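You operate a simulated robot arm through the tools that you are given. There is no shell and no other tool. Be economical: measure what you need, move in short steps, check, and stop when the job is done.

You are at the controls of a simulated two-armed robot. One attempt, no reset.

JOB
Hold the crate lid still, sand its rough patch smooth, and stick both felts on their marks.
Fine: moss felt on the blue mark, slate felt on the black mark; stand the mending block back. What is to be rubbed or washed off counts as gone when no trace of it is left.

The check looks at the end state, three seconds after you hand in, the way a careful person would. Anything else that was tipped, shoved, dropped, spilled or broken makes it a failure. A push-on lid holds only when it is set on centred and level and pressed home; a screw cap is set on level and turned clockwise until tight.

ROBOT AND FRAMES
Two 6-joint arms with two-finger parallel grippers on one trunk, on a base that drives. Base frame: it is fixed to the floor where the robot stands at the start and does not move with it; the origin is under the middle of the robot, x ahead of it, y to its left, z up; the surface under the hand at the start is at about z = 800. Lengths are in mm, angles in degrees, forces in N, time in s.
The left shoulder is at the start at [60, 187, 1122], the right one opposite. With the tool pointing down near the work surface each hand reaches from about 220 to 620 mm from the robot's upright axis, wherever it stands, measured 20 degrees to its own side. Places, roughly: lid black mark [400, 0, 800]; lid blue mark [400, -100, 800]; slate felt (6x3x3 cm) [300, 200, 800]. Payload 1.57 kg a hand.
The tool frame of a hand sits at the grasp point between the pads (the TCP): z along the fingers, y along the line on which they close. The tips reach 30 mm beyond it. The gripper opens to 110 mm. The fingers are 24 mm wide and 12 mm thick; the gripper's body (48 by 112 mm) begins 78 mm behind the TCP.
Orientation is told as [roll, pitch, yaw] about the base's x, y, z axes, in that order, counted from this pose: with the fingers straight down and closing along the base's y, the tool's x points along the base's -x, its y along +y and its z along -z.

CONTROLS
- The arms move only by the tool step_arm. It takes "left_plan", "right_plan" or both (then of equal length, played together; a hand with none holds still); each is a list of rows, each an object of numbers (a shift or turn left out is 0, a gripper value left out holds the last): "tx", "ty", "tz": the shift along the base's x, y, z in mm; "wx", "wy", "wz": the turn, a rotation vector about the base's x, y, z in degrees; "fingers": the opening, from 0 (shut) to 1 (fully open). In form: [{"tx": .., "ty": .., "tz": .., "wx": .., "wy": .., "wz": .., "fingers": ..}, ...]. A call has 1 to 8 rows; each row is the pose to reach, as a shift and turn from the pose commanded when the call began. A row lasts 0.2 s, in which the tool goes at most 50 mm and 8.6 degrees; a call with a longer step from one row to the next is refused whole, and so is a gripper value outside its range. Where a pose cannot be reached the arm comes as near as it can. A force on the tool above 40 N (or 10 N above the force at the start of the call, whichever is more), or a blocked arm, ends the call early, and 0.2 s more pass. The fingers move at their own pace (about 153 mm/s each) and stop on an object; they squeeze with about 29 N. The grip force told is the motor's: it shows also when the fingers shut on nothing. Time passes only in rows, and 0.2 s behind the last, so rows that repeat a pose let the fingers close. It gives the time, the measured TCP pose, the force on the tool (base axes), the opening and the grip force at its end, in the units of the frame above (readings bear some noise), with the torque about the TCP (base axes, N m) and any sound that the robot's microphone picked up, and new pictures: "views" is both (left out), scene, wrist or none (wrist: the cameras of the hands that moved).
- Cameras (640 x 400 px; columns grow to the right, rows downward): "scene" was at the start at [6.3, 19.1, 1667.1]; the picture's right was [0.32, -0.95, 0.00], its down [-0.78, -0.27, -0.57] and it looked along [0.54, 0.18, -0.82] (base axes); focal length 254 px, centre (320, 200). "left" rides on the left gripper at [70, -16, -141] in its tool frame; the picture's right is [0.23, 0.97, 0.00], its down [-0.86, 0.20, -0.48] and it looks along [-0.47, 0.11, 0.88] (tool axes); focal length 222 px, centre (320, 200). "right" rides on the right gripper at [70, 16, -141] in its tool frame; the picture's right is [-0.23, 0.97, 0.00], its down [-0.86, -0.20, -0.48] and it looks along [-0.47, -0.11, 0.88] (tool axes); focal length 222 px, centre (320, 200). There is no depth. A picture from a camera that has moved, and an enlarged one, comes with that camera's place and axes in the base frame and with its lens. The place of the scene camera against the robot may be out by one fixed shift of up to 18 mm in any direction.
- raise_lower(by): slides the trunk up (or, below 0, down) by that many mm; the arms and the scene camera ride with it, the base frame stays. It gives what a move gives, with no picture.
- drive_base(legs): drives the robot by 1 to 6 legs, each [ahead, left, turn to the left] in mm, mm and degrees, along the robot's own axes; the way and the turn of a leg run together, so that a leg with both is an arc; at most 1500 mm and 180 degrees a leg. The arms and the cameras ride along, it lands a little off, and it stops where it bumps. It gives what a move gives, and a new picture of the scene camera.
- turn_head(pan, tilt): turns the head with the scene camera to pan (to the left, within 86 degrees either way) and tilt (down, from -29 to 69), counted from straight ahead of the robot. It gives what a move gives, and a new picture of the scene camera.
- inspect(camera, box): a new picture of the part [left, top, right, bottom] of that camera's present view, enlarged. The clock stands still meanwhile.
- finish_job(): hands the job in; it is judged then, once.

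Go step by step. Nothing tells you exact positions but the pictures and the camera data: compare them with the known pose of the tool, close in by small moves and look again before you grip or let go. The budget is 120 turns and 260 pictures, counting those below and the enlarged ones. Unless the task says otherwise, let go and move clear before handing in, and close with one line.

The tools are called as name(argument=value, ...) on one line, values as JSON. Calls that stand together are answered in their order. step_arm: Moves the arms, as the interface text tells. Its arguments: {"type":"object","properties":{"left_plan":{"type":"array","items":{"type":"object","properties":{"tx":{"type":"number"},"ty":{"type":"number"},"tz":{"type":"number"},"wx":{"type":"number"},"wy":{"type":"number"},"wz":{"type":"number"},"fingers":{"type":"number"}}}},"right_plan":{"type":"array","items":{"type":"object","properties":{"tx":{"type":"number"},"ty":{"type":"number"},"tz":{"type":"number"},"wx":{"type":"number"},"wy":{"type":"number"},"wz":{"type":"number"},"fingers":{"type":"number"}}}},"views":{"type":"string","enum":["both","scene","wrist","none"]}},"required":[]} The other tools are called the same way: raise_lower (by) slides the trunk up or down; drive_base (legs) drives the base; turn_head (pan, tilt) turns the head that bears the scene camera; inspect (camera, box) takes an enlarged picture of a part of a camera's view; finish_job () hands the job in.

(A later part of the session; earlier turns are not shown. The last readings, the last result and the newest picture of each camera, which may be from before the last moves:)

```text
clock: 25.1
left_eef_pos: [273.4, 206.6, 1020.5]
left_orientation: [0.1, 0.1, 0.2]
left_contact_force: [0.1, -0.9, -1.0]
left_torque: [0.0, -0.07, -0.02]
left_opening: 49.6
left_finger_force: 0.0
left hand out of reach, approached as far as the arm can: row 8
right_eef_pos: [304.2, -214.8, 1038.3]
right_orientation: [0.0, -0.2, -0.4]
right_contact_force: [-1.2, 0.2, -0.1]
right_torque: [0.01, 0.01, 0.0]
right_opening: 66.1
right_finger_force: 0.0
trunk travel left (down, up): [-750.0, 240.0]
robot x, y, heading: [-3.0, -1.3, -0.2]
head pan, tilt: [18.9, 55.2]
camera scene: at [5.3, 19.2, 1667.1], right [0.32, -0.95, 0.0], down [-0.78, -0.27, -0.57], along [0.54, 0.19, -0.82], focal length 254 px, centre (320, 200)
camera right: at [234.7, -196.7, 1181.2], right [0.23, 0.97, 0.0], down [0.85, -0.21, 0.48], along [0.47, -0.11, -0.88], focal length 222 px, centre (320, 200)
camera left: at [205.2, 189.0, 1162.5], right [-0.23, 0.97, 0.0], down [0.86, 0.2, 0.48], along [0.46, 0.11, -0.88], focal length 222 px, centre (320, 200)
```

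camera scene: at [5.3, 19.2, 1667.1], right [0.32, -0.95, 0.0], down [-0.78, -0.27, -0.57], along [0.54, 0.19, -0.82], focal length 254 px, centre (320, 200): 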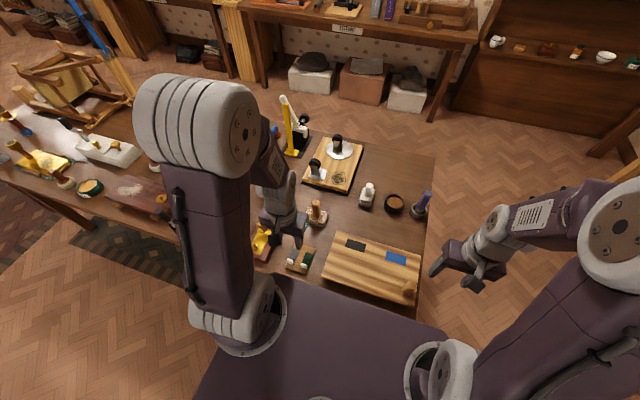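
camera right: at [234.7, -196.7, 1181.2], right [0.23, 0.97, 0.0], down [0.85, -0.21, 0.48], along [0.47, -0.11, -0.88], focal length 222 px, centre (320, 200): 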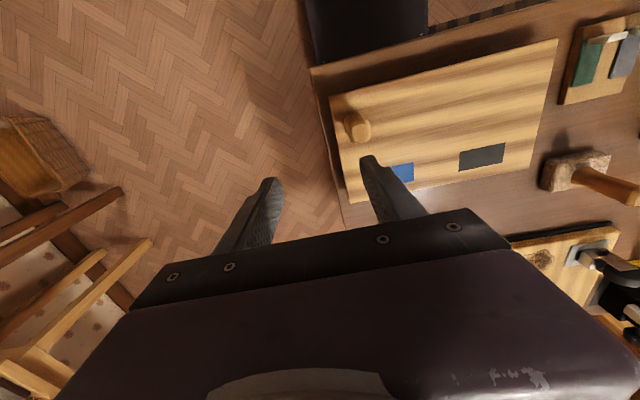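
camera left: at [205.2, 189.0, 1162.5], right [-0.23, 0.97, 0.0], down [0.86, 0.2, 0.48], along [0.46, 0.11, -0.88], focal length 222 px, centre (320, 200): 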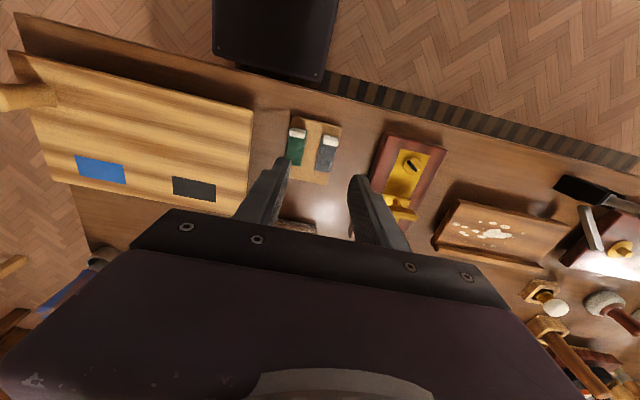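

inspect(camera="left", box=[260, 100, 360, 190])

inspect(camera="scene", box=[280, 190, 430, 310])

inspect(camera="right", box=[320, 10, 640, 210])

```text
4.44 times, centred on (310, 145) of left
camera zoom: at [205.2, 189.0, 1162.5], right [-0.23, 0.97, 0.0], down [0.86, 0.2, 0.48], along [0.46, 0.11, -0.88], focal length 987 px, centre (364, 444)
```

zoom: 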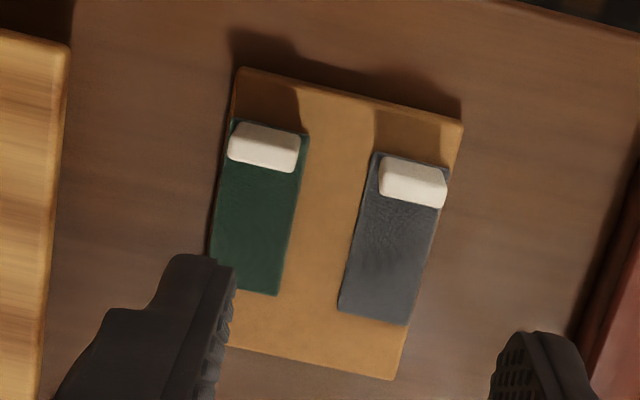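

```text
3.33 times, centred on (355, 250) of scene
camera zoom: at [5.3, 19.2, 1667.1], right [0.32, -0.95, 0.0], down [-0.78, -0.27, -0.57], along [0.54, 0.19, -0.82], focal length 848 px, centre (203, 33)
```

zoom: 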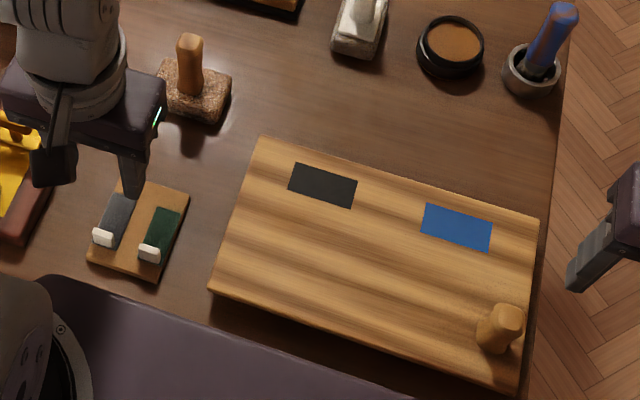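

```text
2.00 times, centred on (480, 110) of right
camera zoom: at [234.7, -196.7, 1181.2], right [0.23, 0.97, 0.0], down [0.85, -0.21, 0.48], along [0.47, -0.11, -0.88], focal length 444 px, centre (0, 380)
```

zoom: 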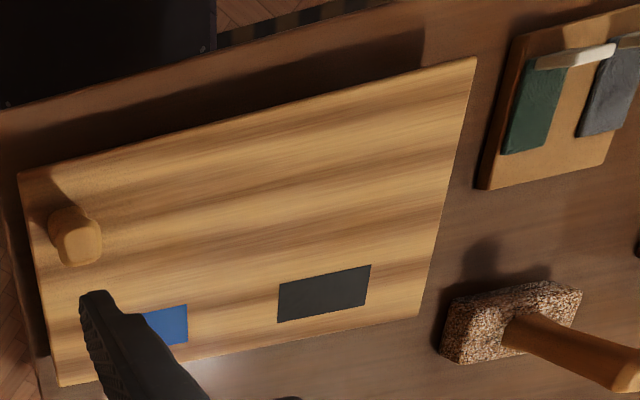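

The lid is clean and the block is back. The felts lie along x with a white tab at their near end: slate centre about (303,223), tab about (279,223); moss centre about (305,174). I'll bring the left hand down toward the slate tab and check the heights.

step_arm(left_plan=[{"tx": 5, "ty": 8, "tz": -40, "fingers": 0.37}, {"tx": 8, "ty": 20, "tz": -80, "fingers": 0.37}, {"tx": 8, "ty": 20, "tz": -110, "fingers": 0.37}], views="wrist")

inspect(camera="left", box=[260, 120, 380, 220])

inspect(camera="right", box=[540, 0, 640, 110])

```text
clock: 25.9
left_eef_pos: [281.7, 225.4, 911.6]
left_orientation: [0.0, 0.1, 0.2]
left_contact_force: [-0.5, 0.8, -0.1]
left_torque: [0.02, -0.01, 0.0]
left_opening: 40.7
left_finger_force: 0.1
right_eef_pos: [305.8, -214.0, 1038.4]
right_orientation: [0.0, -0.2, -0.4]
right_contact_force: [-0.1, 0.2, -0.7]
right_torque: [-0.03, -0.02, 0.02]
right_opening: 65.9
right_finger_force: 0.0
trunk travel left (down, up): [-750.0, 240.0]
robot x, y, heading: [0.3, 0.3, -0.2]
head pan, tilt: [18.9, 55.2]
camera left: at [213.9, 207.9, 1052.4], right [-0.23, 0.97, 0.0], down [0.86, 0.2, 0.48], along [0.46, 0.11, -0.88], focal length 222 px, centre (320, 200)
```

left: 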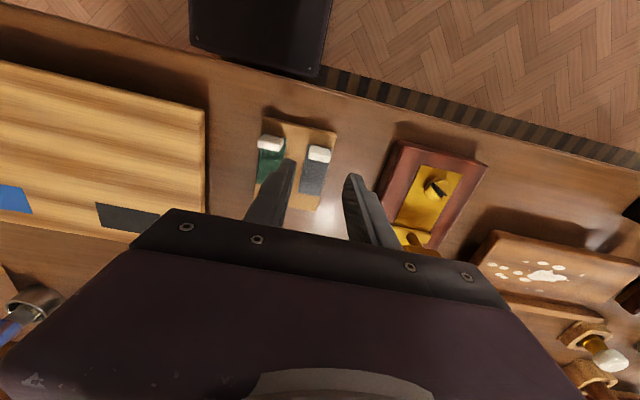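

```text
4.00 times, centred on (320, 170) of left
camera zoom: at [213.9, 207.9, 1052.4], right [-0.23, 0.97, 0.0], down [0.86, 0.2, 0.48], along [0.46, 0.11, -0.88], focal length 888 px, centre (320, 320)
```

zoom: 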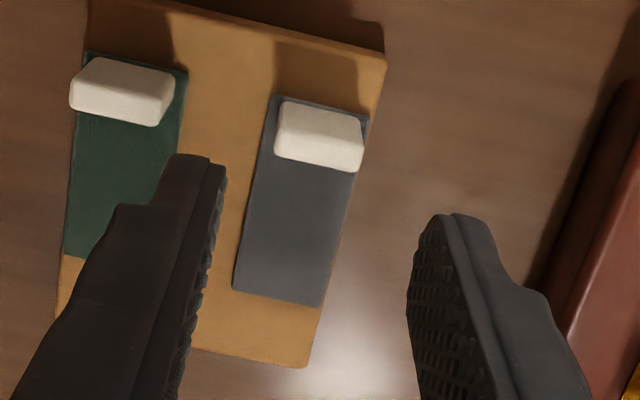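

```text
3.64 times, centred on (590, 55) of right
camera zoom: at [235.7, -196.6, 1180.8], right [0.23, 0.97, 0.0], down [0.85, -0.21, 0.48], along [0.47, -0.11, -0.88], focal length 808 px, centre (-662, 727)
```

zoom: 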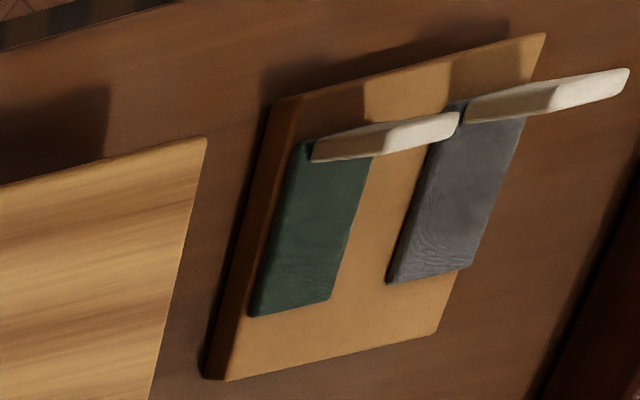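

The tab top is at about z=840 and the felt top about 816, with the slate tab centred near (277,223). I'll lower around it and stop just above the felt.

step_arm(left_plan=[{"tx": -4.5, "ty": -1.5, "tz": -25}, {"tx": -4.5, "ty": -1.5, "tz": -45}, {"tx": -4.5, "ty": -1.5, "tz": -58}], views="wrist")

inspect(camera="left", box=[260, 120, 380, 220])

inspect(camera="right", box=[540, 0, 640, 110])

```text
clock: 26.7
left_eef_pos: [277.4, 222.8, 850.6]
left_orientation: [-0.1, 0.1, 0.3]
left_contact_force: [0.5, 0.2, -0.4]
left_torque: [0.0, -0.01, -0.02]
left_opening: 40.8
left_finger_force: 0.0
right_eef_pos: [305.4, -213.8, 1039.6]
right_orientation: [0.1, -0.3, -0.4]
right_contact_force: [-1.1, 0.2, -0.6]
right_torque: [-0.02, 0.0, -0.01]
right_opening: 66.0
right_finger_force: 0.1
trunk travel left (down, up): [-750.0, 240.0]
robot x, y, heading: [1.9, 1.6, 0.1]
head pan, tilt: [18.9, 55.2]
camera left: at [209.6, 206.2, 992.5], right [-0.23, 0.97, 0.0], down [0.86, 0.2, 0.48], along [0.46, 0.11, -0.88], focal length 222 px, centre (320, 200)
```

left: 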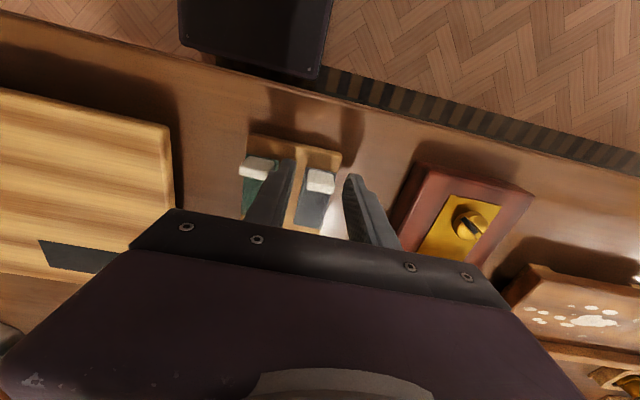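

```text
4.00 times, centred on (320, 170) of left
camera zoom: at [209.6, 206.2, 992.5], right [-0.23, 0.97, 0.0], down [0.86, 0.2, 0.48], along [0.46, 0.11, -0.88], focal length 888 px, centre (320, 320)
```

zoom: 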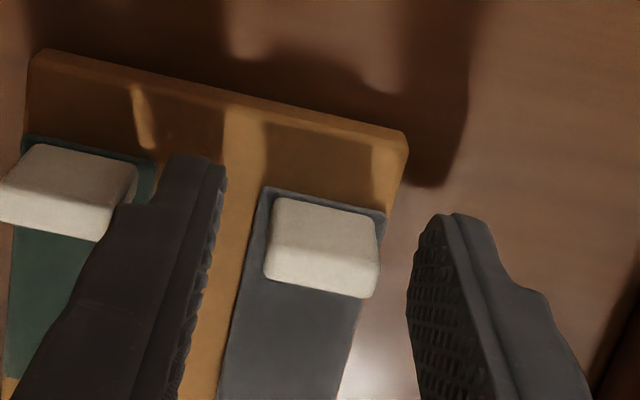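

```text
3.64 times, centred on (590, 55) of right
camera zoom: at [235.1, -196.5, 1181.0], right [0.23, 0.97, 0.0], down [0.85, -0.21, 0.48], along [0.47, -0.11, -0.88], focal length 808 px, centre (-662, 727)
```

zoom: 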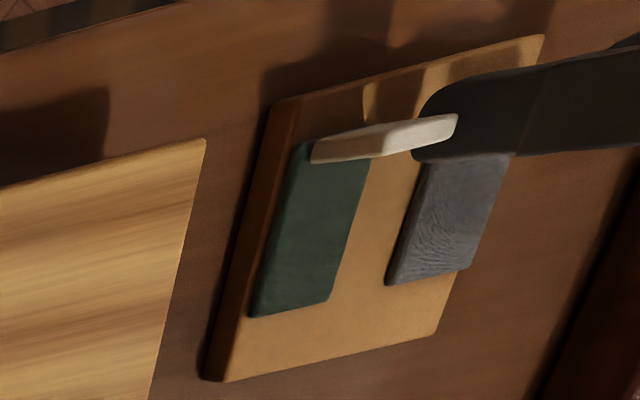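

The tab is centred between the fingers, so I'll nudge x slightly and close.

step_arm(left_plan=[{"tx": -3, "ty": -0.5, "tz": -1}, {"tx": -3, "ty": -0.5, "tz": -1, "fingers": 0.0}, {"tx": -3, "ty": -0.5, "tz": -1, "fingers": 0}, {"tx": -3, "ty": -0.5, "tz": -1, "fingers": 0}], views="none")

```text
clock: 27.7
left_eef_pos: [276.2, 220.7, 850.0]
left_orientation: [0.0, 0.1, 0.3]
left_contact_force: [-0.6, 0.0, -1.1]
left_torque: [-0.01, 0.03, 0.0]
left_opening: 20.4
left_finger_force: 29.5
right_eef_pos: [305.3, -213.6, 1039.9]
right_orientation: [0.0, -0.2, -0.4]
right_contact_force: [-0.9, 0.6, 1.0]
right_torque: [0.02, 0.0, 0.01]
right_opening: 66.1
right_finger_force: 0.0
trunk travel left (down, up): [-750.0, 240.0]
robot x, y, heading: [2.0, -1.8, 0.2]
head pan, tilt: [18.9, 55.2]
```

Gripped at 20 mm. I'll lift it and check.

step_arm(left_plan=[{"tz": 20}, {"tz": 50}, {"tz": 80}], views="wrist")

inspect(camera="left", box=[240, 120, 400, 240])

```text
clock: 28.5
left_eef_pos: [275.4, 220.1, 930.9]
left_orientation: [0.1, 0.0, 0.2]
left_contact_force: [-0.8, -0.1, -0.9]
left_torque: [0.0, 0.0, 0.02]
left_opening: 20.3
left_finger_force: 29.2
right_eef_pos: [303.6, -213.2, 1039.2]
right_orientation: [0.0, -0.3, -0.5]
right_contact_force: [-1.2, 0.9, -0.4]
right_torque: [-0.02, -0.04, -0.02]
right_opening: 65.8
right_finger_force: 0.2
trunk travel left (down, up): [-750.0, 240.0]
robot x, y, heading: [2.5, -1.1, 0.0]
head pan, tilt: [18.9, 55.2]
camera left: at [207.0, 203.6, 1072.9], right [-0.23, 0.97, 0.0], down [0.86, 0.2, 0.48], along [0.46, 0.11, -0.88], focal length 222 px, centre (320, 200)
```

left: 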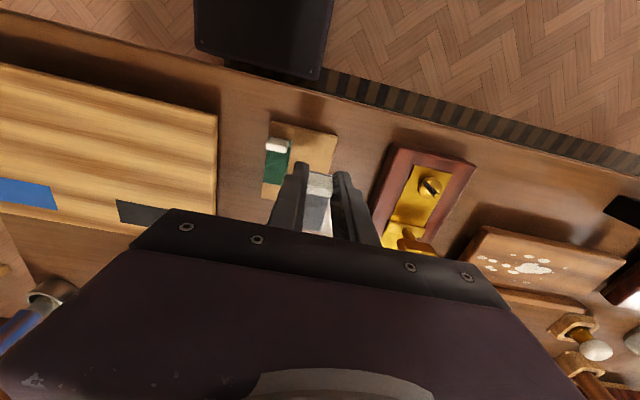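

```text
3.33 times, centred on (320, 180) of left
camera zoom: at [207.0, 203.6, 1072.9], right [-0.23, 0.97, 0.0], down [0.86, 0.2, 0.48], along [0.46, 0.11, -0.88], focal length 740 px, centre (320, 267)
```

zoom: 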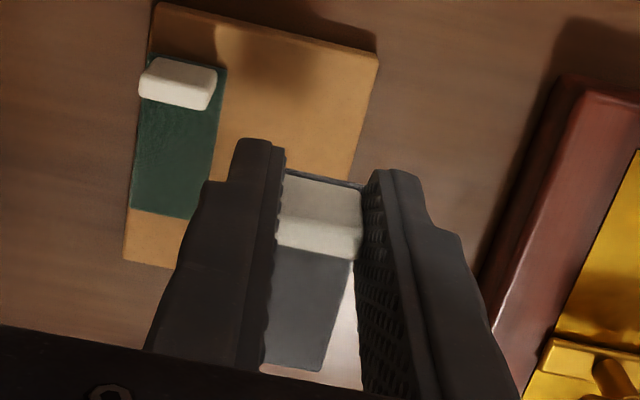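

The slate felt is held level. I'll carry it to the black mark, turning it −90° so its long side lies along the mark, with the tab toward the left.

step_arm(left_plan=[{"tx": 11, "ty": -15, "tz": 10, "wz": -8.4}, {"tx": 22, "ty": -30, "tz": 10, "wz": -16.8}, {"tx": 34, "ty": -45, "tz": 10, "wz": -25.2}, {"tx": 46, "ty": -60, "tz": 10, "wz": -33.6}, {"tx": 57, "ty": -75, "tz": 10, "wz": -42}, {"tx": 69, "ty": -90, "tz": 10, "wz": -50.4}, {"tx": 80, "ty": -105, "tz": 10, "wz": -58.8}, {"tx": 92, "ty": -120, "tz": 10, "wz": -67.2}], views="none")

step_arm(left_plan=[{"tx": 12, "ty": -15, "wz": -8}, {"tx": 24, "ty": -30, "wz": -16}, {"tx": 33, "ty": -43, "wz": -22.8}], views="both")

```text
clock: 30.3
left_eef_pos: [368.8, 99.5, 940.2]
left_orientation: [0.0, 0.2, -67.2]
left_contact_force: [0.4, -0.5, 0.1]
left_torque: [0.03, -0.04, -0.02]
left_opening: 20.3
left_finger_force: 28.8
right_eef_pos: [305.2, -214.4, 1040.2]
right_orientation: [-0.1, -0.3, -0.4]
right_contact_force: [0.4, -0.9, 0.3]
right_torque: [0.0, -0.01, -0.02]
right_opening: 66.0
right_finger_force: 0.0
trunk travel left (down, up): [-750.0, 240.0]
robot x, y, heading: [-0.2, -0.2, 0.2]
head pan, tilt: [18.9, 55.2]
```

```text
clock: 31.1
left_eef_pos: [401.6, 58.2, 942.2]
left_orientation: [0.0, 0.2, -89.8]
left_contact_force: [-0.5, -0.5, -0.9]
left_torque: [0.02, 0.0, 0.03]
left_opening: 20.2
left_finger_force: 29.0
right_eef_pos: [305.2, -214.2, 1038.7]
right_orientation: [0.1, -0.1, -0.4]
right_contact_force: [-0.7, 0.0, 0.0]
right_torque: [-0.01, -0.03, 0.0]
right_opening: 66.1
right_finger_force: 0.0
trunk travel left (down, up): [-750.0, 240.0]
robot x, y, heading: [2.7, 0.8, 0.0]
head pan, tilt: [18.9, 55.2]
camera scene: at [6.4, 19.2, 1667.1], right [0.33, -0.95, 0.0], down [-0.78, -0.27, -0.57], along [0.54, 0.19, -0.82], focal length 254 px, centre (320, 200)
camera left: at [387.1, 126.8, 1082.2], right [0.97, 0.23, 0.0], down [0.2, -0.86, 0.48], along [0.11, -0.46, -0.88], focal length 222 px, centre (320, 200)
```

scene: 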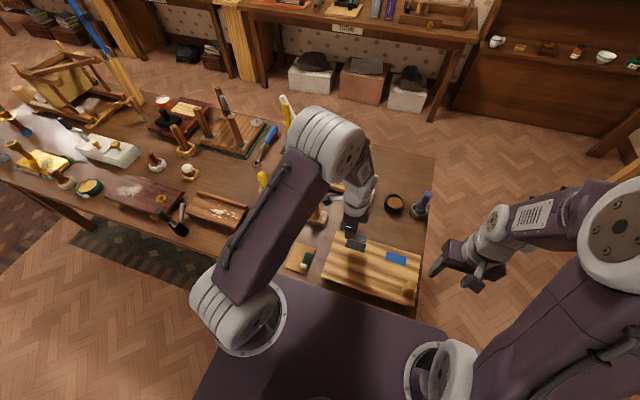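
left: 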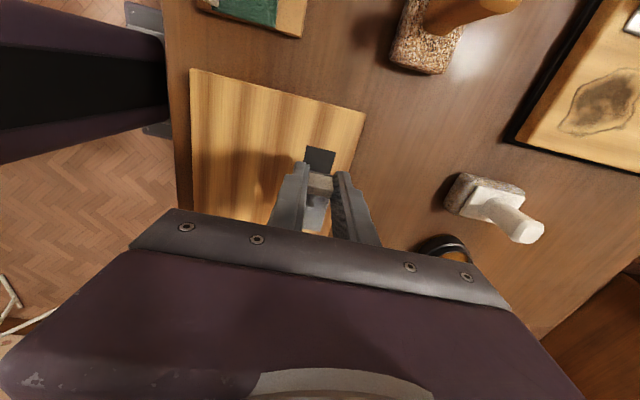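

step_arm(left_plan=[{"tz": -25}, {"tz": -48}], views="none")

inspect(camera="right", box=[400, 100, 560, 210])

inspect(camera="left", box=[240, 110, 400, 240])

inspect(camera="scene", box=[320, 220, 400, 270])

```text
clock: 31.7
left_eef_pos: [400.9, 56.2, 892.6]
left_orientation: [-0.1, 0.0, -89.8]
left_contact_force: [0.2, 0.1, -0.7]
left_torque: [0.02, 0.01, -0.02]
left_opening: 20.2
left_finger_force: 28.4
right_eef_pos: [305.3, -215.2, 1038.5]
right_orientation: [0.1, -0.2, -0.3]
right_contact_force: [-0.4, 0.1, 0.0]
right_torque: [0.0, 0.0, 0.02]
right_opening: 66.2
right_finger_force: 0.1
trunk travel left (down, up): [-750.0, 240.0]
robot x, y, heading: [-2.7, 4.4, 0.2]
head pan, tilt: [18.9, 55.2]
```

```text
3.64 times, centred on (480, 155) of right
camera zoom: at [235.8, -196.6, 1180.8], right [0.23, 0.97, 0.0], down [0.85, -0.21, 0.48], along [0.47, -0.11, -0.88], focal length 808 px, centre (-262, 364)
```

zoom: 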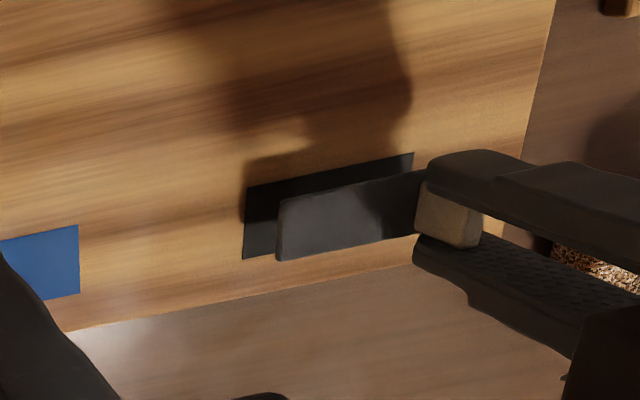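

```text
3.08 times, centred on (320, 175) of left
camera zoom: at [385.1, 124.7, 1033.9], right [0.97, 0.23, 0.0], down [0.2, -0.86, 0.48], along [0.11, -0.46, -0.88], focal length 684 px, centre (320, 277)
```

zoom: 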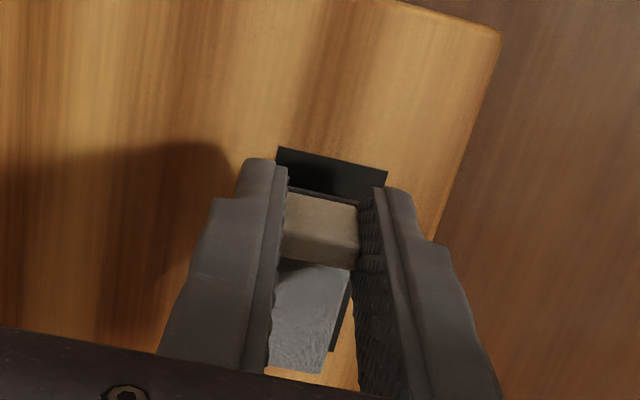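

```text
8.00 times, centred on (360, 245) of scene
camera zoom: at [6.8, 19.1, 1667.1], right [0.32, -0.95, 0.0], down [-0.78, -0.27, -0.57], along [0.54, 0.19, -0.82], focal length 2036 px, centre (0, -160)
```

zoom: 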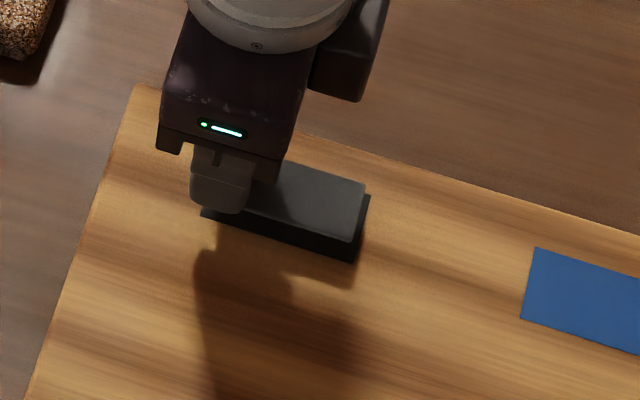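

The felt hovers aligned with the mark, needing about +2 mm in x. I'll lower it to contact and press.

step_arm(left_plan=[{"tx": 2, "tz": -8}, {"tx": 2, "tz": -13}, {"tx": 2, "tz": -15}, {"tx": 2, "tz": -16.5}], views="none")

inspect(camera="right", box=[400, 100, 560, 210])

```text
clock: 32.7
left_eef_pos: [402.1, 56.6, 877.1]
left_orientation: [0.0, 0.1, -89.8]
left_contact_force: [1.1, -0.1, 0.1]
left_torque: [-0.01, 0.01, -0.01]
left_opening: 20.5
left_finger_force: 29.0
right_eef_pos: [304.2, -213.4, 1039.5]
right_orientation: [-0.1, -0.2, -0.3]
right_contact_force: [0.7, -0.1, 0.2]
right_torque: [0.02, 0.02, 0.02]
right_opening: 65.9
right_finger_force: 0.0
trunk travel left (down, up): [-750.0, 240.0]
robot x, y, heading: [-2.5, -1.7, 0.0]
head pan, tilt: [18.9, 55.2]
```

```text
3.64 times, centred on (480, 155) of right
camera zoom: at [235.5, -196.5, 1180.9], right [0.23, 0.97, 0.0], down [0.85, -0.21, 0.48], along [0.47, -0.11, -0.88], focal length 808 px, centre (-262, 364)
```

zoom: 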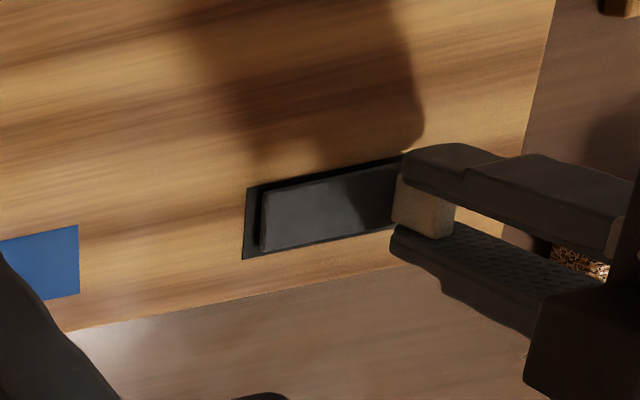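

step_arm(left_plan=[{"tz": -1}, {"tz": -2}, {"tz": -2.8}, {"tz": -3.3}], views="none")

```text
clock: 33.7
left_eef_pos: [402.2, 57.2, 874.7]
left_orientation: [0.2, 0.1, -89.7]
left_contact_force: [2.2, 1.0, 15.6]
left_torque: [-0.49, -0.02, 0.03]
left_opening: 20.3
left_finger_force: 29.1
right_eef_pos: [303.1, -214.6, 1039.7]
right_orientation: [0.0, -0.2, -0.4]
right_contact_force: [-0.6, -0.1, 0.6]
right_torque: [0.01, -0.01, 0.03]
right_opening: 66.0
right_finger_force: 0.1
trunk travel left (down, up): [-750.0, 240.0]
robot x, y, heading: [-1.5, -0.1, 0.1]
head pan, tilt: [18.9, 55.2]
```

Contact at about 16 N. I'll hold briefly, then open the fingers and rise.

step_arm(left_plan=[{"tz": 0}, {"tz": 0.5}, {"tz": 0.7, "fingers": 0.33}, {"tz": 0.7, "fingers": 0.33}, {"tz": 0.7, "fingers": 0.33}, {"tz": 30, "fingers": 0.33}, {"tz": 70, "fingers": 0.33}], views="none")

inspect(camera="right", box=[400, 100, 560, 210])

```text
clock: 35.3
left_eef_pos: [402.8, 56.8, 942.4]
left_orientation: [0.1, 0.1, -89.8]
left_contact_force: [-0.1, 0.7, 0.8]
left_torque: [0.01, -0.03, 0.0]
left_opening: 36.1
left_finger_force: 0.0
right_eef_pos: [304.3, -214.8, 1039.7]
right_orientation: [0.0, -0.4, -0.4]
right_contact_force: [-0.7, 0.3, -0.4]
right_torque: [-0.01, -0.01, 0.0]
right_opening: 66.0
right_finger_force: 0.1
trunk travel left (down, up): [-750.0, 240.0]
robot x, y, heading: [-1.7, -2.3, -0.1]
head pan, tilt: [18.9, 55.2]
```

```text
3.64 times, centred on (480, 155) of right
camera zoom: at [234.2, -196.5, 1181.1], right [0.23, 0.97, 0.0], down [0.85, -0.21, 0.48], along [0.47, -0.11, -0.88], focal length 808 px, centre (-262, 364)
```

zoom: 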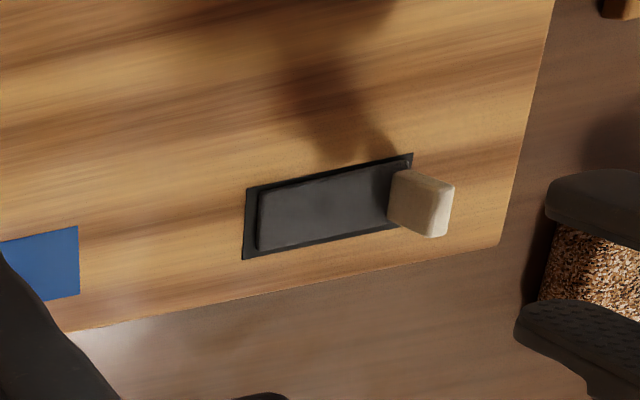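

The slate felt is stuck neatly on the black mark. Now back to the moss felt, with its tab at about (275,174), turning the hand back.

step_arm(left_plan=[{"tx": -11, "ty": 10, "wz": 8.4, "fingers": 0.37}, {"tx": -22, "ty": 20, "wz": 16.8}, {"tx": -34, "ty": 31, "wz": 25.2}, {"tx": -46, "ty": 42, "wz": 33.6}, {"tx": -57, "ty": 52, "wz": 42}, {"tx": -69, "ty": 63, "wz": 50.4}, {"tx": -80, "ty": 74, "wz": 58.8}, {"tx": -92, "ty": 85, "wz": 67.2}], views="none")

step_arm(left_plan=[{"tx": -12, "ty": 11, "wz": 8}, {"tx": -24, "ty": 22, "wz": 16}, {"tx": -35, "ty": 33, "wz": 22.6}, {"tx": -35, "ty": 33, "tz": -30, "wz": 22.6}], views="wrist")

inspect(camera="left", box=[260, 120, 380, 220])

```text
clock: 37.1
left_eef_pos: [309.7, 141.7, 942.4]
left_orientation: [0.0, 0.1, -22.6]
left_contact_force: [0.0, -0.1, 0.0]
left_torque: [-0.02, -0.02, 0.03]
left_opening: 40.6
left_finger_force: 0.1
right_eef_pos: [304.3, -213.5, 1039.2]
right_orientation: [0.0, -0.3, -0.3]
right_contact_force: [-0.4, 0.4, -0.8]
right_torque: [0.01, -0.04, -0.01]
right_opening: 65.9
right_finger_force: 0.0
trunk travel left (down, up): [-750.0, 240.0]
robot x, y, heading: [-0.8, -3.4, 0.0]
head pan, tilt: [18.9, 55.2]
```

```text
clock: 38.1
left_eef_pos: [276.7, 175.8, 911.6]
left_orientation: [-0.1, 0.2, 0.2]
left_contact_force: [0.8, -0.8, -0.8]
left_torque: [0.0, 0.01, 0.01]
left_opening: 40.5
left_finger_force: 0.0
right_eef_pos: [306.7, -213.9, 1038.7]
right_orientation: [0.1, -0.2, -0.5]
right_contact_force: [0.1, 0.1, 0.4]
right_torque: [-0.01, 0.01, 0.01]
right_opening: 66.4
right_finger_force: 0.1
trunk travel left (down, up): [-750.0, 240.0]
robot x, y, heading: [0.1, 2.0, -0.0]
head pan, tilt: [18.9, 55.2]
camera left: at [209.0, 158.8, 1052.8], right [-0.23, 0.97, 0.0], down [0.86, 0.2, 0.48], along [0.46, 0.11, -0.88], focal length 222 px, centre (320, 200)
```

left: 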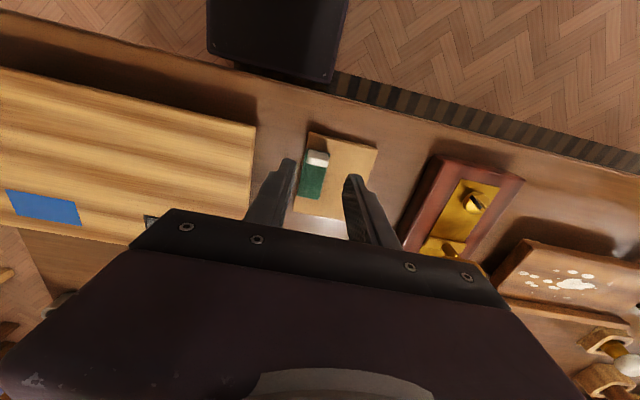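

```text
4.00 times, centred on (320, 170) of left
camera zoom: at [209.0, 158.8, 1052.8], right [-0.23, 0.97, 0.0], down [0.86, 0.2, 0.48], along [0.46, 0.11, -0.88], focal length 888 px, centre (320, 320)
```

zoom: 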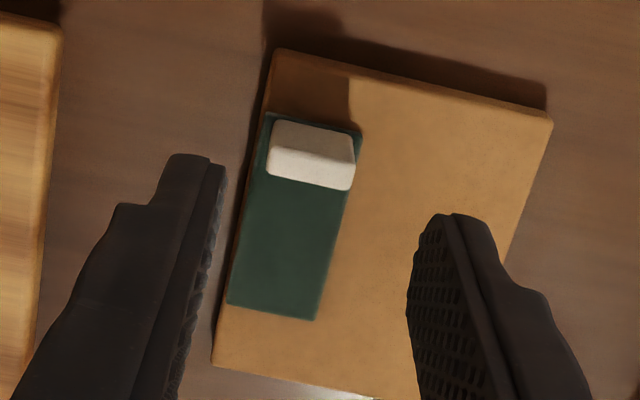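

step_arm(left_plan=[{"tx": -2, "ty": -2.3, "tz": -25}, {"tx": -2, "ty": -2.3, "tz": -45}, {"tx": -2, "ty": -2.3, "tz": -60}], views="none")

inspect(camera="left", box=[260, 120, 380, 220])

```text
clock: 38.9
left_eef_pos: [273.1, 171.2, 852.2]
left_orientation: [0.0, 0.0, 0.0]
left_contact_force: [0.9, 0.1, -0.4]
left_torque: [-0.02, 0.0, -0.01]
left_opening: 40.6
left_finger_force: 0.1
right_eef_pos: [305.2, -214.3, 1040.0]
right_orientation: [0.0, -0.2, -0.4]
right_contact_force: [0.0, 0.0, 0.5]
right_torque: [-0.03, 0.06, 0.0]
right_opening: 65.9
right_finger_force: 0.0
trunk travel left (down, up): [-750.0, 240.0]
robot x, y, heading: [-0.6, 4.9, -0.0]
head pan, tilt: [18.9, 55.2]
```

```text
4.00 times, centred on (320, 170) of left
camera zoom: at [204.6, 154.5, 995.0], right [-0.23, 0.97, 0.0], down [0.86, 0.2, 0.48], along [0.46, 0.11, -0.88], focal length 888 px, centre (320, 320)
```

zoom: 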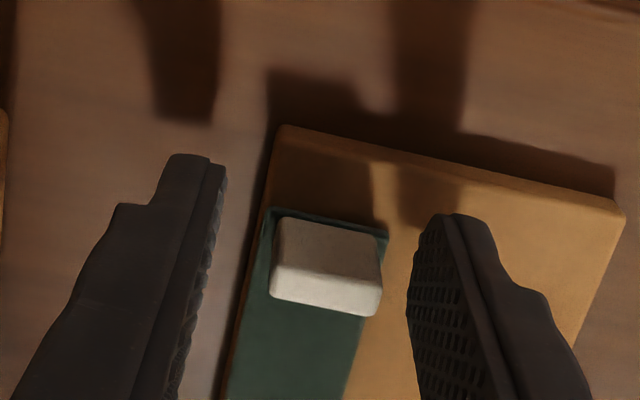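

step_arm(left_plan=[{"tx": 0, "ty": 1.5, "tz": -1.5}, {"ty": 1.5, "tz": -1.5, "fingers": 0}, {"ty": 1.5, "tz": -1.5, "fingers": 0}, {"ty": 1.5, "tz": -1.5, "fingers": 0}], views="none")

step_arm(left_plan=[{"tz": 25}, {"tz": 60}, {"tz": 92}], views="none")

inspect(camera="left", box=[240, 120, 400, 240])

```text
clock: 39.9
left_eef_pos: [273.8, 174.0, 852.2]
left_orientation: [0.1, 0.1, 0.0]
left_contact_force: [0.2, 0.2, 0.2]
left_torque: [-0.03, 0.01, 0.02]
left_opening: 20.2
left_finger_force: 28.9
right_eef_pos: [305.8, -213.5, 1039.8]
right_orientation: [0.1, -0.3, -0.4]
right_contact_force: [0.4, -0.4, 0.1]
right_torque: [-0.01, 0.02, -0.01]
right_opening: 65.9
right_finger_force: 0.1
trunk travel left (down, up): [-750.0, 240.0]
robot x, y, heading: [2.2, -0.3, -0.3]
head pan, tilt: [18.9, 55.2]
```

```text
clock: 40.7
left_eef_pos: [275.0, 173.7, 943.6]
left_orientation: [0.0, 0.3, 0.0]
left_contact_force: [-0.7, 0.0, 0.5]
left_torque: [-0.01, -0.02, 0.01]
left_opening: 20.1
left_finger_force: 28.4
left hand out of reach, approached as far as the arm can: row 3
right_eef_pos: [303.0, -214.9, 1039.6]
right_orientation: [0.1, -0.3, -0.4]
right_contact_force: [0.9, 0.1, -0.1]
right_torque: [0.0, -0.05, 0.0]
right_opening: 65.9
right_finger_force: 0.0
trunk travel left (down, up): [-750.0, 240.0]
robot x, y, heading: [-1.5, -0.2, -0.1]
head pan, tilt: [18.9, 55.2]
```

```text
3.33 times, centred on (320, 180) of left
camera zoom: at [206.7, 156.8, 1085.5], right [-0.23, 0.97, 0.0], down [0.86, 0.2, 0.47], along [0.46, 0.11, -0.88], focal length 740 px, centre (320, 267)
```

zoom: 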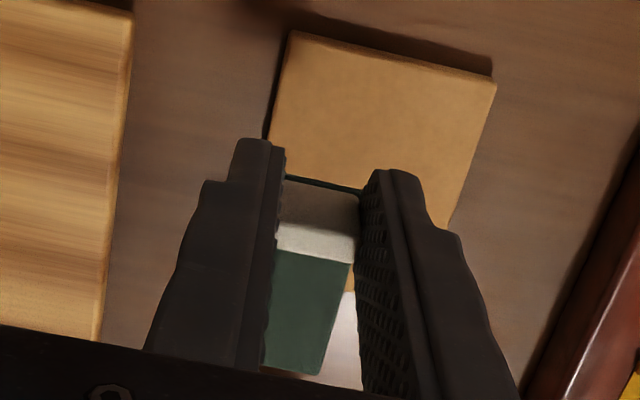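

The moss felt is held the same way. I'll move the right hand aside and carry the moss felt to the blue mark.

step_arm(left_plan=[{"tx": 11.5, "ty": -23.6, "wz": -8.2}, {"tx": 23, "ty": -47.2, "wz": -16.4}, {"tx": 34.5, "ty": -71, "wz": -24.6}, {"tx": 46, "ty": -94.4, "wz": -32.8}, {"tx": 57.5, "ty": -118, "wz": -41}, {"tx": 69, "ty": -141.6, "wz": -49.2}, {"tx": 80.5, "ty": -165, "wz": -57.4}, {"tx": 92, "ty": -189, "wz": -65.6}], right_plan=[{"ty": -15}, {"ty": -30}, {"ty": -45}, {"ty": -60}, {"ty": -75}, {"ty": -85}, {"ty": -85}, {"ty": -85}], views="none")

step_arm(left_plan=[{"tx": 12, "ty": -23.6, "wz": -8.2}, {"tx": 24, "ty": -47, "wz": -16.4}, {"tx": 35, "ty": -71, "wz": -24.4}], views="both")

```text
clock: 42.5
left_eef_pos: [370.6, -17.6, 942.2]
left_orientation: [0.1, 0.2, -65.7]
left_contact_force: [0.6, -0.1, 0.3]
left_torque: [0.02, 0.0, -0.02]
left_opening: 20.6
left_finger_force: 29.1
right_eef_pos: [304.6, -297.4, 1041.2]
right_orientation: [0.0, -0.1, -0.5]
right_contact_force: [-0.3, 0.4, 1.0]
right_torque: [0.02, 0.02, -0.02]
right_opening: 65.9
right_finger_force: 0.1
trunk travel left (down, up): [-750.0, 240.0]
robot x, y, heading: [0.3, -4.4, 0.1]
head pan, tilt: [18.9, 55.2]
```

```text
clock: 43.3
left_eef_pos: [403.9, -88.8, 941.5]
left_orientation: [0.0, 0.3, -90.1]
left_contact_force: [0.2, -0.1, -0.5]
left_torque: [0.04, 0.0, 0.01]
left_opening: 20.1
left_finger_force: 29.2
right_eef_pos: [305.6, -297.1, 1041.0]
right_orientation: [0.0, -0.3, -0.4]
right_contact_force: [0.0, 0.4, -0.2]
right_torque: [0.01, 0.01, 0.04]
right_opening: 66.2
right_finger_force: 0.0
trunk travel left (down, up): [-750.0, 240.0]
robot x, y, heading: [2.2, -1.3, -0.0]
head pan, tilt: [18.9, 55.2]
camera scene: at [6.3, 18.5, 1667.1], right [0.33, -0.95, 0.0], down [-0.78, -0.27, -0.57], along [0.54, 0.19, -0.82], focal length 254 px, centre (320, 200)
camera left: at [389.7, -19.4, 1083.5], right [0.97, 0.22, 0.0], down [0.2, -0.86, 0.48], along [0.11, -0.46, -0.88], focal length 222 px, centre (320, 200)
```

scene: 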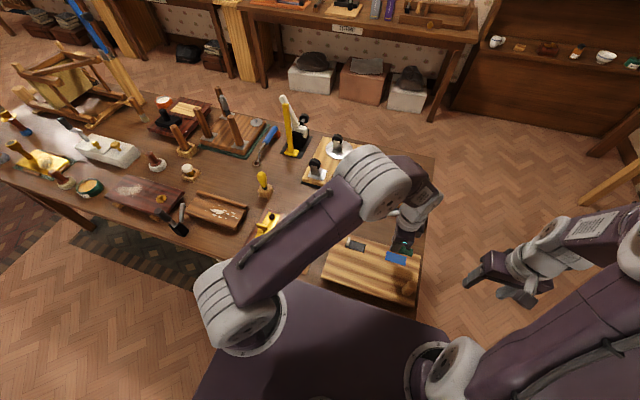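
left: 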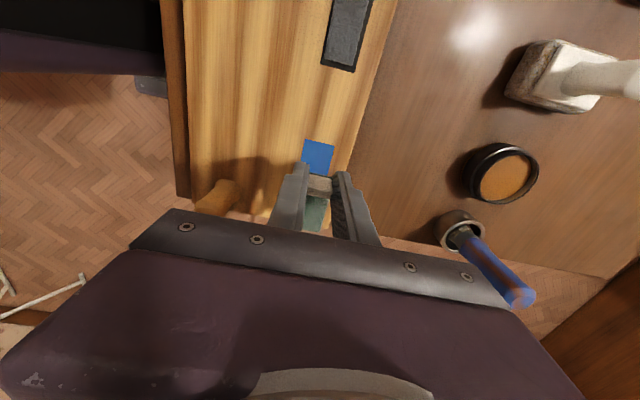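

step_arm(left_plan=[{"tx": -1, "ty": 2, "tz": -25}, {"tx": -1, "ty": 2, "tz": -50}], views="none")

inspect(camera="right", box=[360, 90, 560, 220])

inspect(camera="left", box=[240, 110, 400, 240])

```text
clock: 43.9
left_eef_pos: [402.7, -84.9, 894.0]
left_orientation: [-0.1, 0.1, -90.0]
left_contact_force: [-0.3, 0.3, -0.7]
left_torque: [0.0, 0.02, -0.04]
left_opening: 20.4
left_finger_force: 29.2
right_eef_pos: [305.4, -297.6, 1040.5]
right_orientation: [0.0, -0.3, -0.4]
right_contact_force: [0.9, 0.1, -0.3]
right_torque: [0.03, 0.02, -0.02]
right_opening: 66.2
right_finger_force: 0.1
trunk travel left (down, up): [-750.0, 240.0]
robot x, y, heading: [-1.6, 0.3, 0.2]
head pan, tilt: [18.9, 55.2]
```

```text
3.08 times, centred on (460, 155) of right
camera zoom: at [236.1, -279.7, 1181.8], right [0.23, 0.97, 0.0], down [0.85, -0.21, 0.48], along [0.47, -0.11, -0.88], focal length 684 px, centre (-111, 338)
```

zoom: 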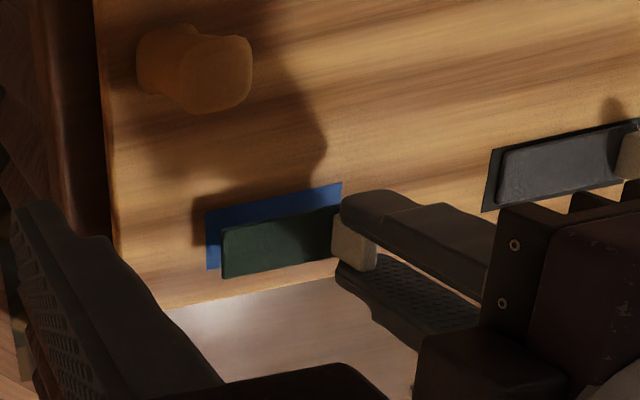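

```text
3.08 times, centred on (320, 175) of left
camera zoom: at [386.9, -16.3, 1035.2], right [0.97, 0.23, 0.0], down [0.2, -0.86, 0.48], along [0.11, -0.46, -0.88], focal length 684 px, centre (320, 277)
```

zoom: 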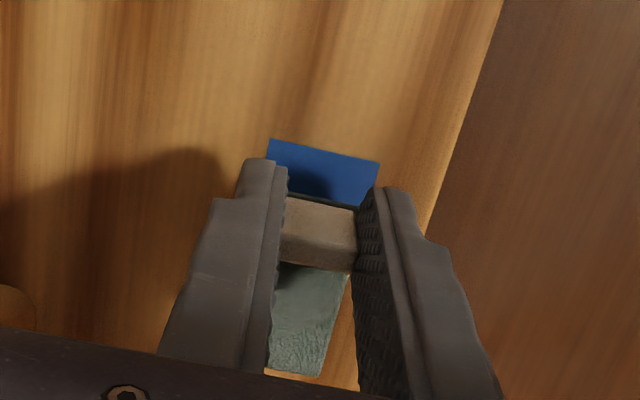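

step_arm(left_plan=[{"tx": 1, "ty": 3.7, "tz": -8}, {"tx": 1, "ty": 3.7, "tz": -13}], views="none")

inspect(camera="right", box=[400, 110, 500, 200])

```text
clock: 44.5
left_eef_pos: [403.7, -81.3, 880.5]
left_orientation: [0.1, 0.1, -89.9]
left_contact_force: [-0.5, 0.3, -0.4]
left_torque: [0.02, -0.02, 0.0]
left_opening: 20.1
left_finger_force: 28.5
right_eef_pos: [305.8, -296.6, 1039.5]
right_orientation: [0.0, -0.2, -0.4]
right_contact_force: [0.4, 0.0, -0.5]
right_torque: [0.05, 0.04, 0.0]
right_opening: 65.7
right_finger_force: 0.0
trunk travel left (down, up): [-750.0, 240.0]
robot x, y, heading: [-3.1, 0.2, 0.3]
head pan, tilt: [18.9, 55.2]
```

```text
4.44 times, centred on (450, 155) of right
camera zoom: at [235.8, -279.6, 1181.8], right [0.23, 0.97, 0.0], down [0.85, -0.21, 0.48], along [0.47, -0.11, -0.88], focal length 987 px, centre (-258, 400)
```

zoom: 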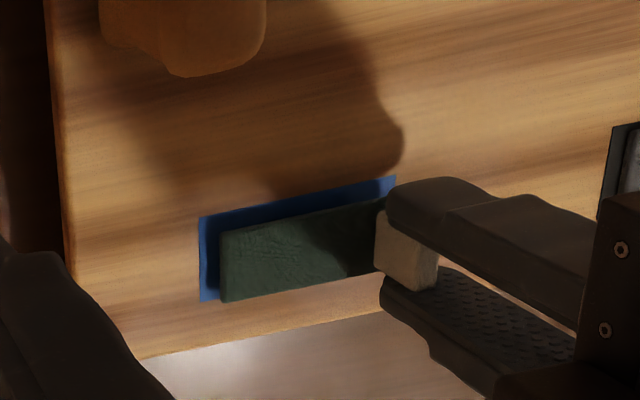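

step_arm(left_plan=[{"tx": -0.5, "tz": -3}, {"tx": -0.5, "tz": -4.5}, {"tx": -0.5, "tz": -5.5}, {"tx": -0.5, "tz": -6}], views="none")

inspect(camera="right", box=[400, 110, 500, 200])

```text
clock: 45.5
left_eef_pos: [403.7, -79.0, 875.3]
left_orientation: [0.4, -0.1, -90.0]
left_contact_force: [4.5, 1.5, 26.2]
left_torque: [-0.36, -0.09, 0.06]
left_opening: 20.2
left_finger_force: 28.9
right_eef_pos: [304.4, -296.1, 1040.2]
right_orientation: [0.0, -0.2, -0.4]
right_contact_force: [0.0, 0.7, 1.0]
right_torque: [-0.02, 0.01, 0.03]
right_opening: 65.7
right_finger_force: 0.1
trunk travel left (down, up): [-750.0, 240.0]
robot x, y, heading: [1.9, 1.3, 0.0]
head pan, tilt: [18.9, 55.2]
```

```text
4.44 times, centred on (450, 155) of right
camera zoom: at [234.0, -278.7, 1182.8], right [0.23, 0.97, 0.0], down [0.85, -0.21, 0.48], along [0.47, -0.11, -0.88], focal length 987 px, centre (-258, 400)
```

zoom: 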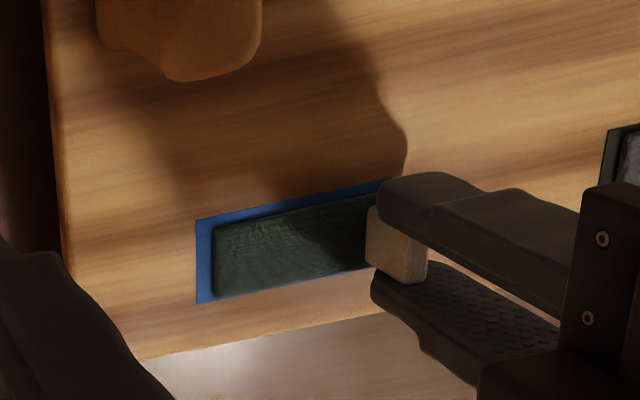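

The felt lies inside the blue mark, firmly pressed. Release and rise.

step_arm(left_plan=[{"tz": 0.5}, {"tz": 1}, {"tz": 1.2, "fingers": 0.33}, {"tz": 1.2, "fingers": 0.33}, {"tz": 1.2, "fingers": 0.33}, {"tz": 35, "fingers": 0.33}, {"tz": 75}], views="none")

step_arm(left_plan=[{"ty": 25, "tz": 25, "wz": 8}, {"ty": 55, "tz": 50, "wz": 16}, {"ty": 95, "tz": 75, "wz": 24}, {"ty": 135, "tz": 100, "wz": 32}, {"ty": 175, "tz": 130, "wz": 40}, {"ty": 215, "tz": 160, "wz": 48}, {"ty": 255, "tz": 180, "wz": 56}, {"ty": 290, "tz": 200, "wz": 64}], views="both")

inspect(camera="right", box=[360, 60, 560, 220])

inspect(camera="scene", box=[280, 190, 430, 310])

```text
clock: 47.1
left_eef_pos: [400.5, -79.7, 950.5]
left_orientation: [0.0, 0.1, -90.0]
left_contact_force: [-0.1, 0.3, 0.1]
left_torque: [0.0, -0.01, 0.04]
left_opening: 36.3
left_finger_force: 0.1
right_eef_pos: [304.0, -298.1, 1041.0]
right_orientation: [0.0, -0.3, -0.4]
right_contact_force: [0.4, 0.3, -0.7]
right_torque: [-0.01, 0.0, 0.03]
right_opening: 65.8
right_finger_force: 0.1
trunk travel left (down, up): [-750.0, 240.0]
robot x, y, heading: [-4.9, 0.0, -0.1]
head pan, tilt: [18.9, 55.2]
```

```text
clock: 48.9
left_eef_pos: [403.3, 213.3, 1151.6]
left_orientation: [0.0, 0.1, -26.0]
left_contact_force: [-0.2, 0.1, 0.0]
left_torque: [-0.04, -0.01, -0.01]
left_opening: 36.5
left_finger_force: 0.1
right_eef_pos: [304.5, -295.2, 1040.1]
right_orientation: [0.0, -0.3, -0.4]
right_contact_force: [0.8, -0.4, 0.6]
right_torque: [0.01, -0.01, 0.01]
right_opening: 65.7
right_finger_force: 0.0
trunk travel left (down, up): [-750.0, 240.0]
robot x, y, heading: [1.9, -0.0, 0.0]
head pan, tilt: [18.9, 55.2]
camera scene: at [5.9, 20.5, 1667.1], right [0.33, -0.95, 0.0], down [-0.78, -0.27, -0.57], along [0.54, 0.18, -0.82], focal length 254 px, centre (320, 200)
camera left: at [334.6, 228.5, 1292.8], right [0.22, 0.98, 0.0], down [0.86, -0.19, 0.48], along [0.47, -0.11, -0.88], focal length 222 px, centre (320, 200)
```

scene: 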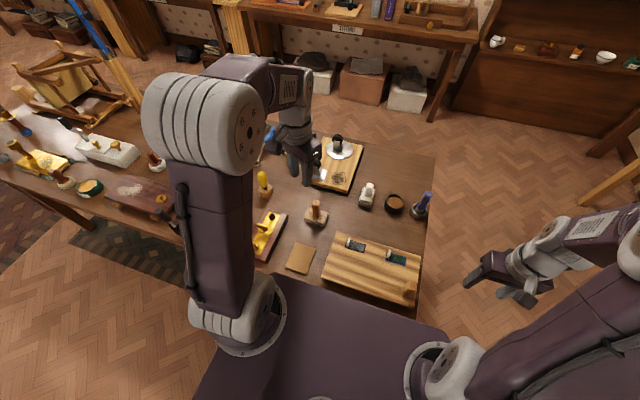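
left: 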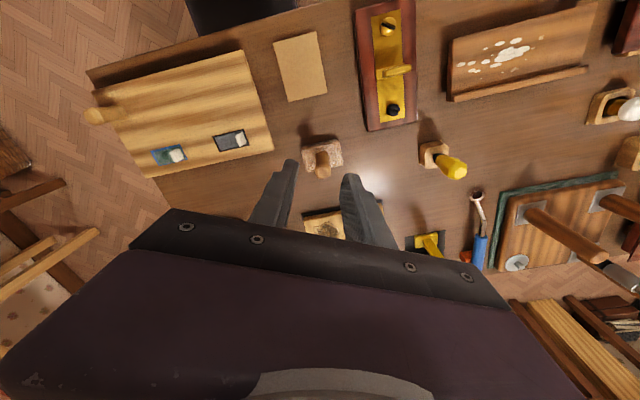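

```text
2.50 times, centred on (460, 140) of right
camera zoom: at [235.4, -278.5, 1182.2], right [0.23, 0.97, 0.0], down [0.85, -0.21, 0.48], along [0.47, -0.11, -0.88], focal length 555 px, centre (-30, 350)
```

zoom: 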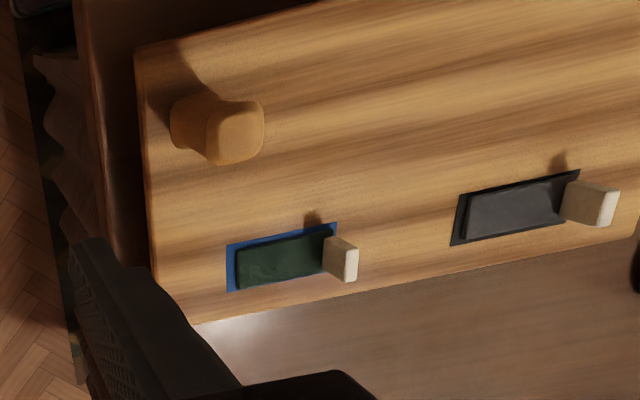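

```text
3.33 times, centred on (355, 250) of scene
camera zoom: at [5.9, 20.5, 1667.1], right [0.33, -0.95, 0.0], down [-0.78, -0.27, -0.57], along [0.54, 0.18, -0.82], focal length 848 px, centre (203, 33)
```

zoom: 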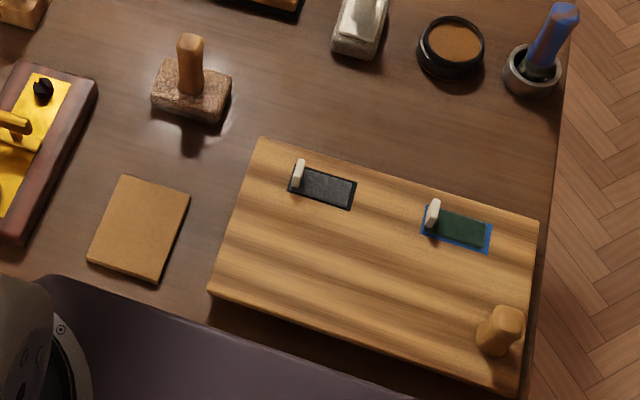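

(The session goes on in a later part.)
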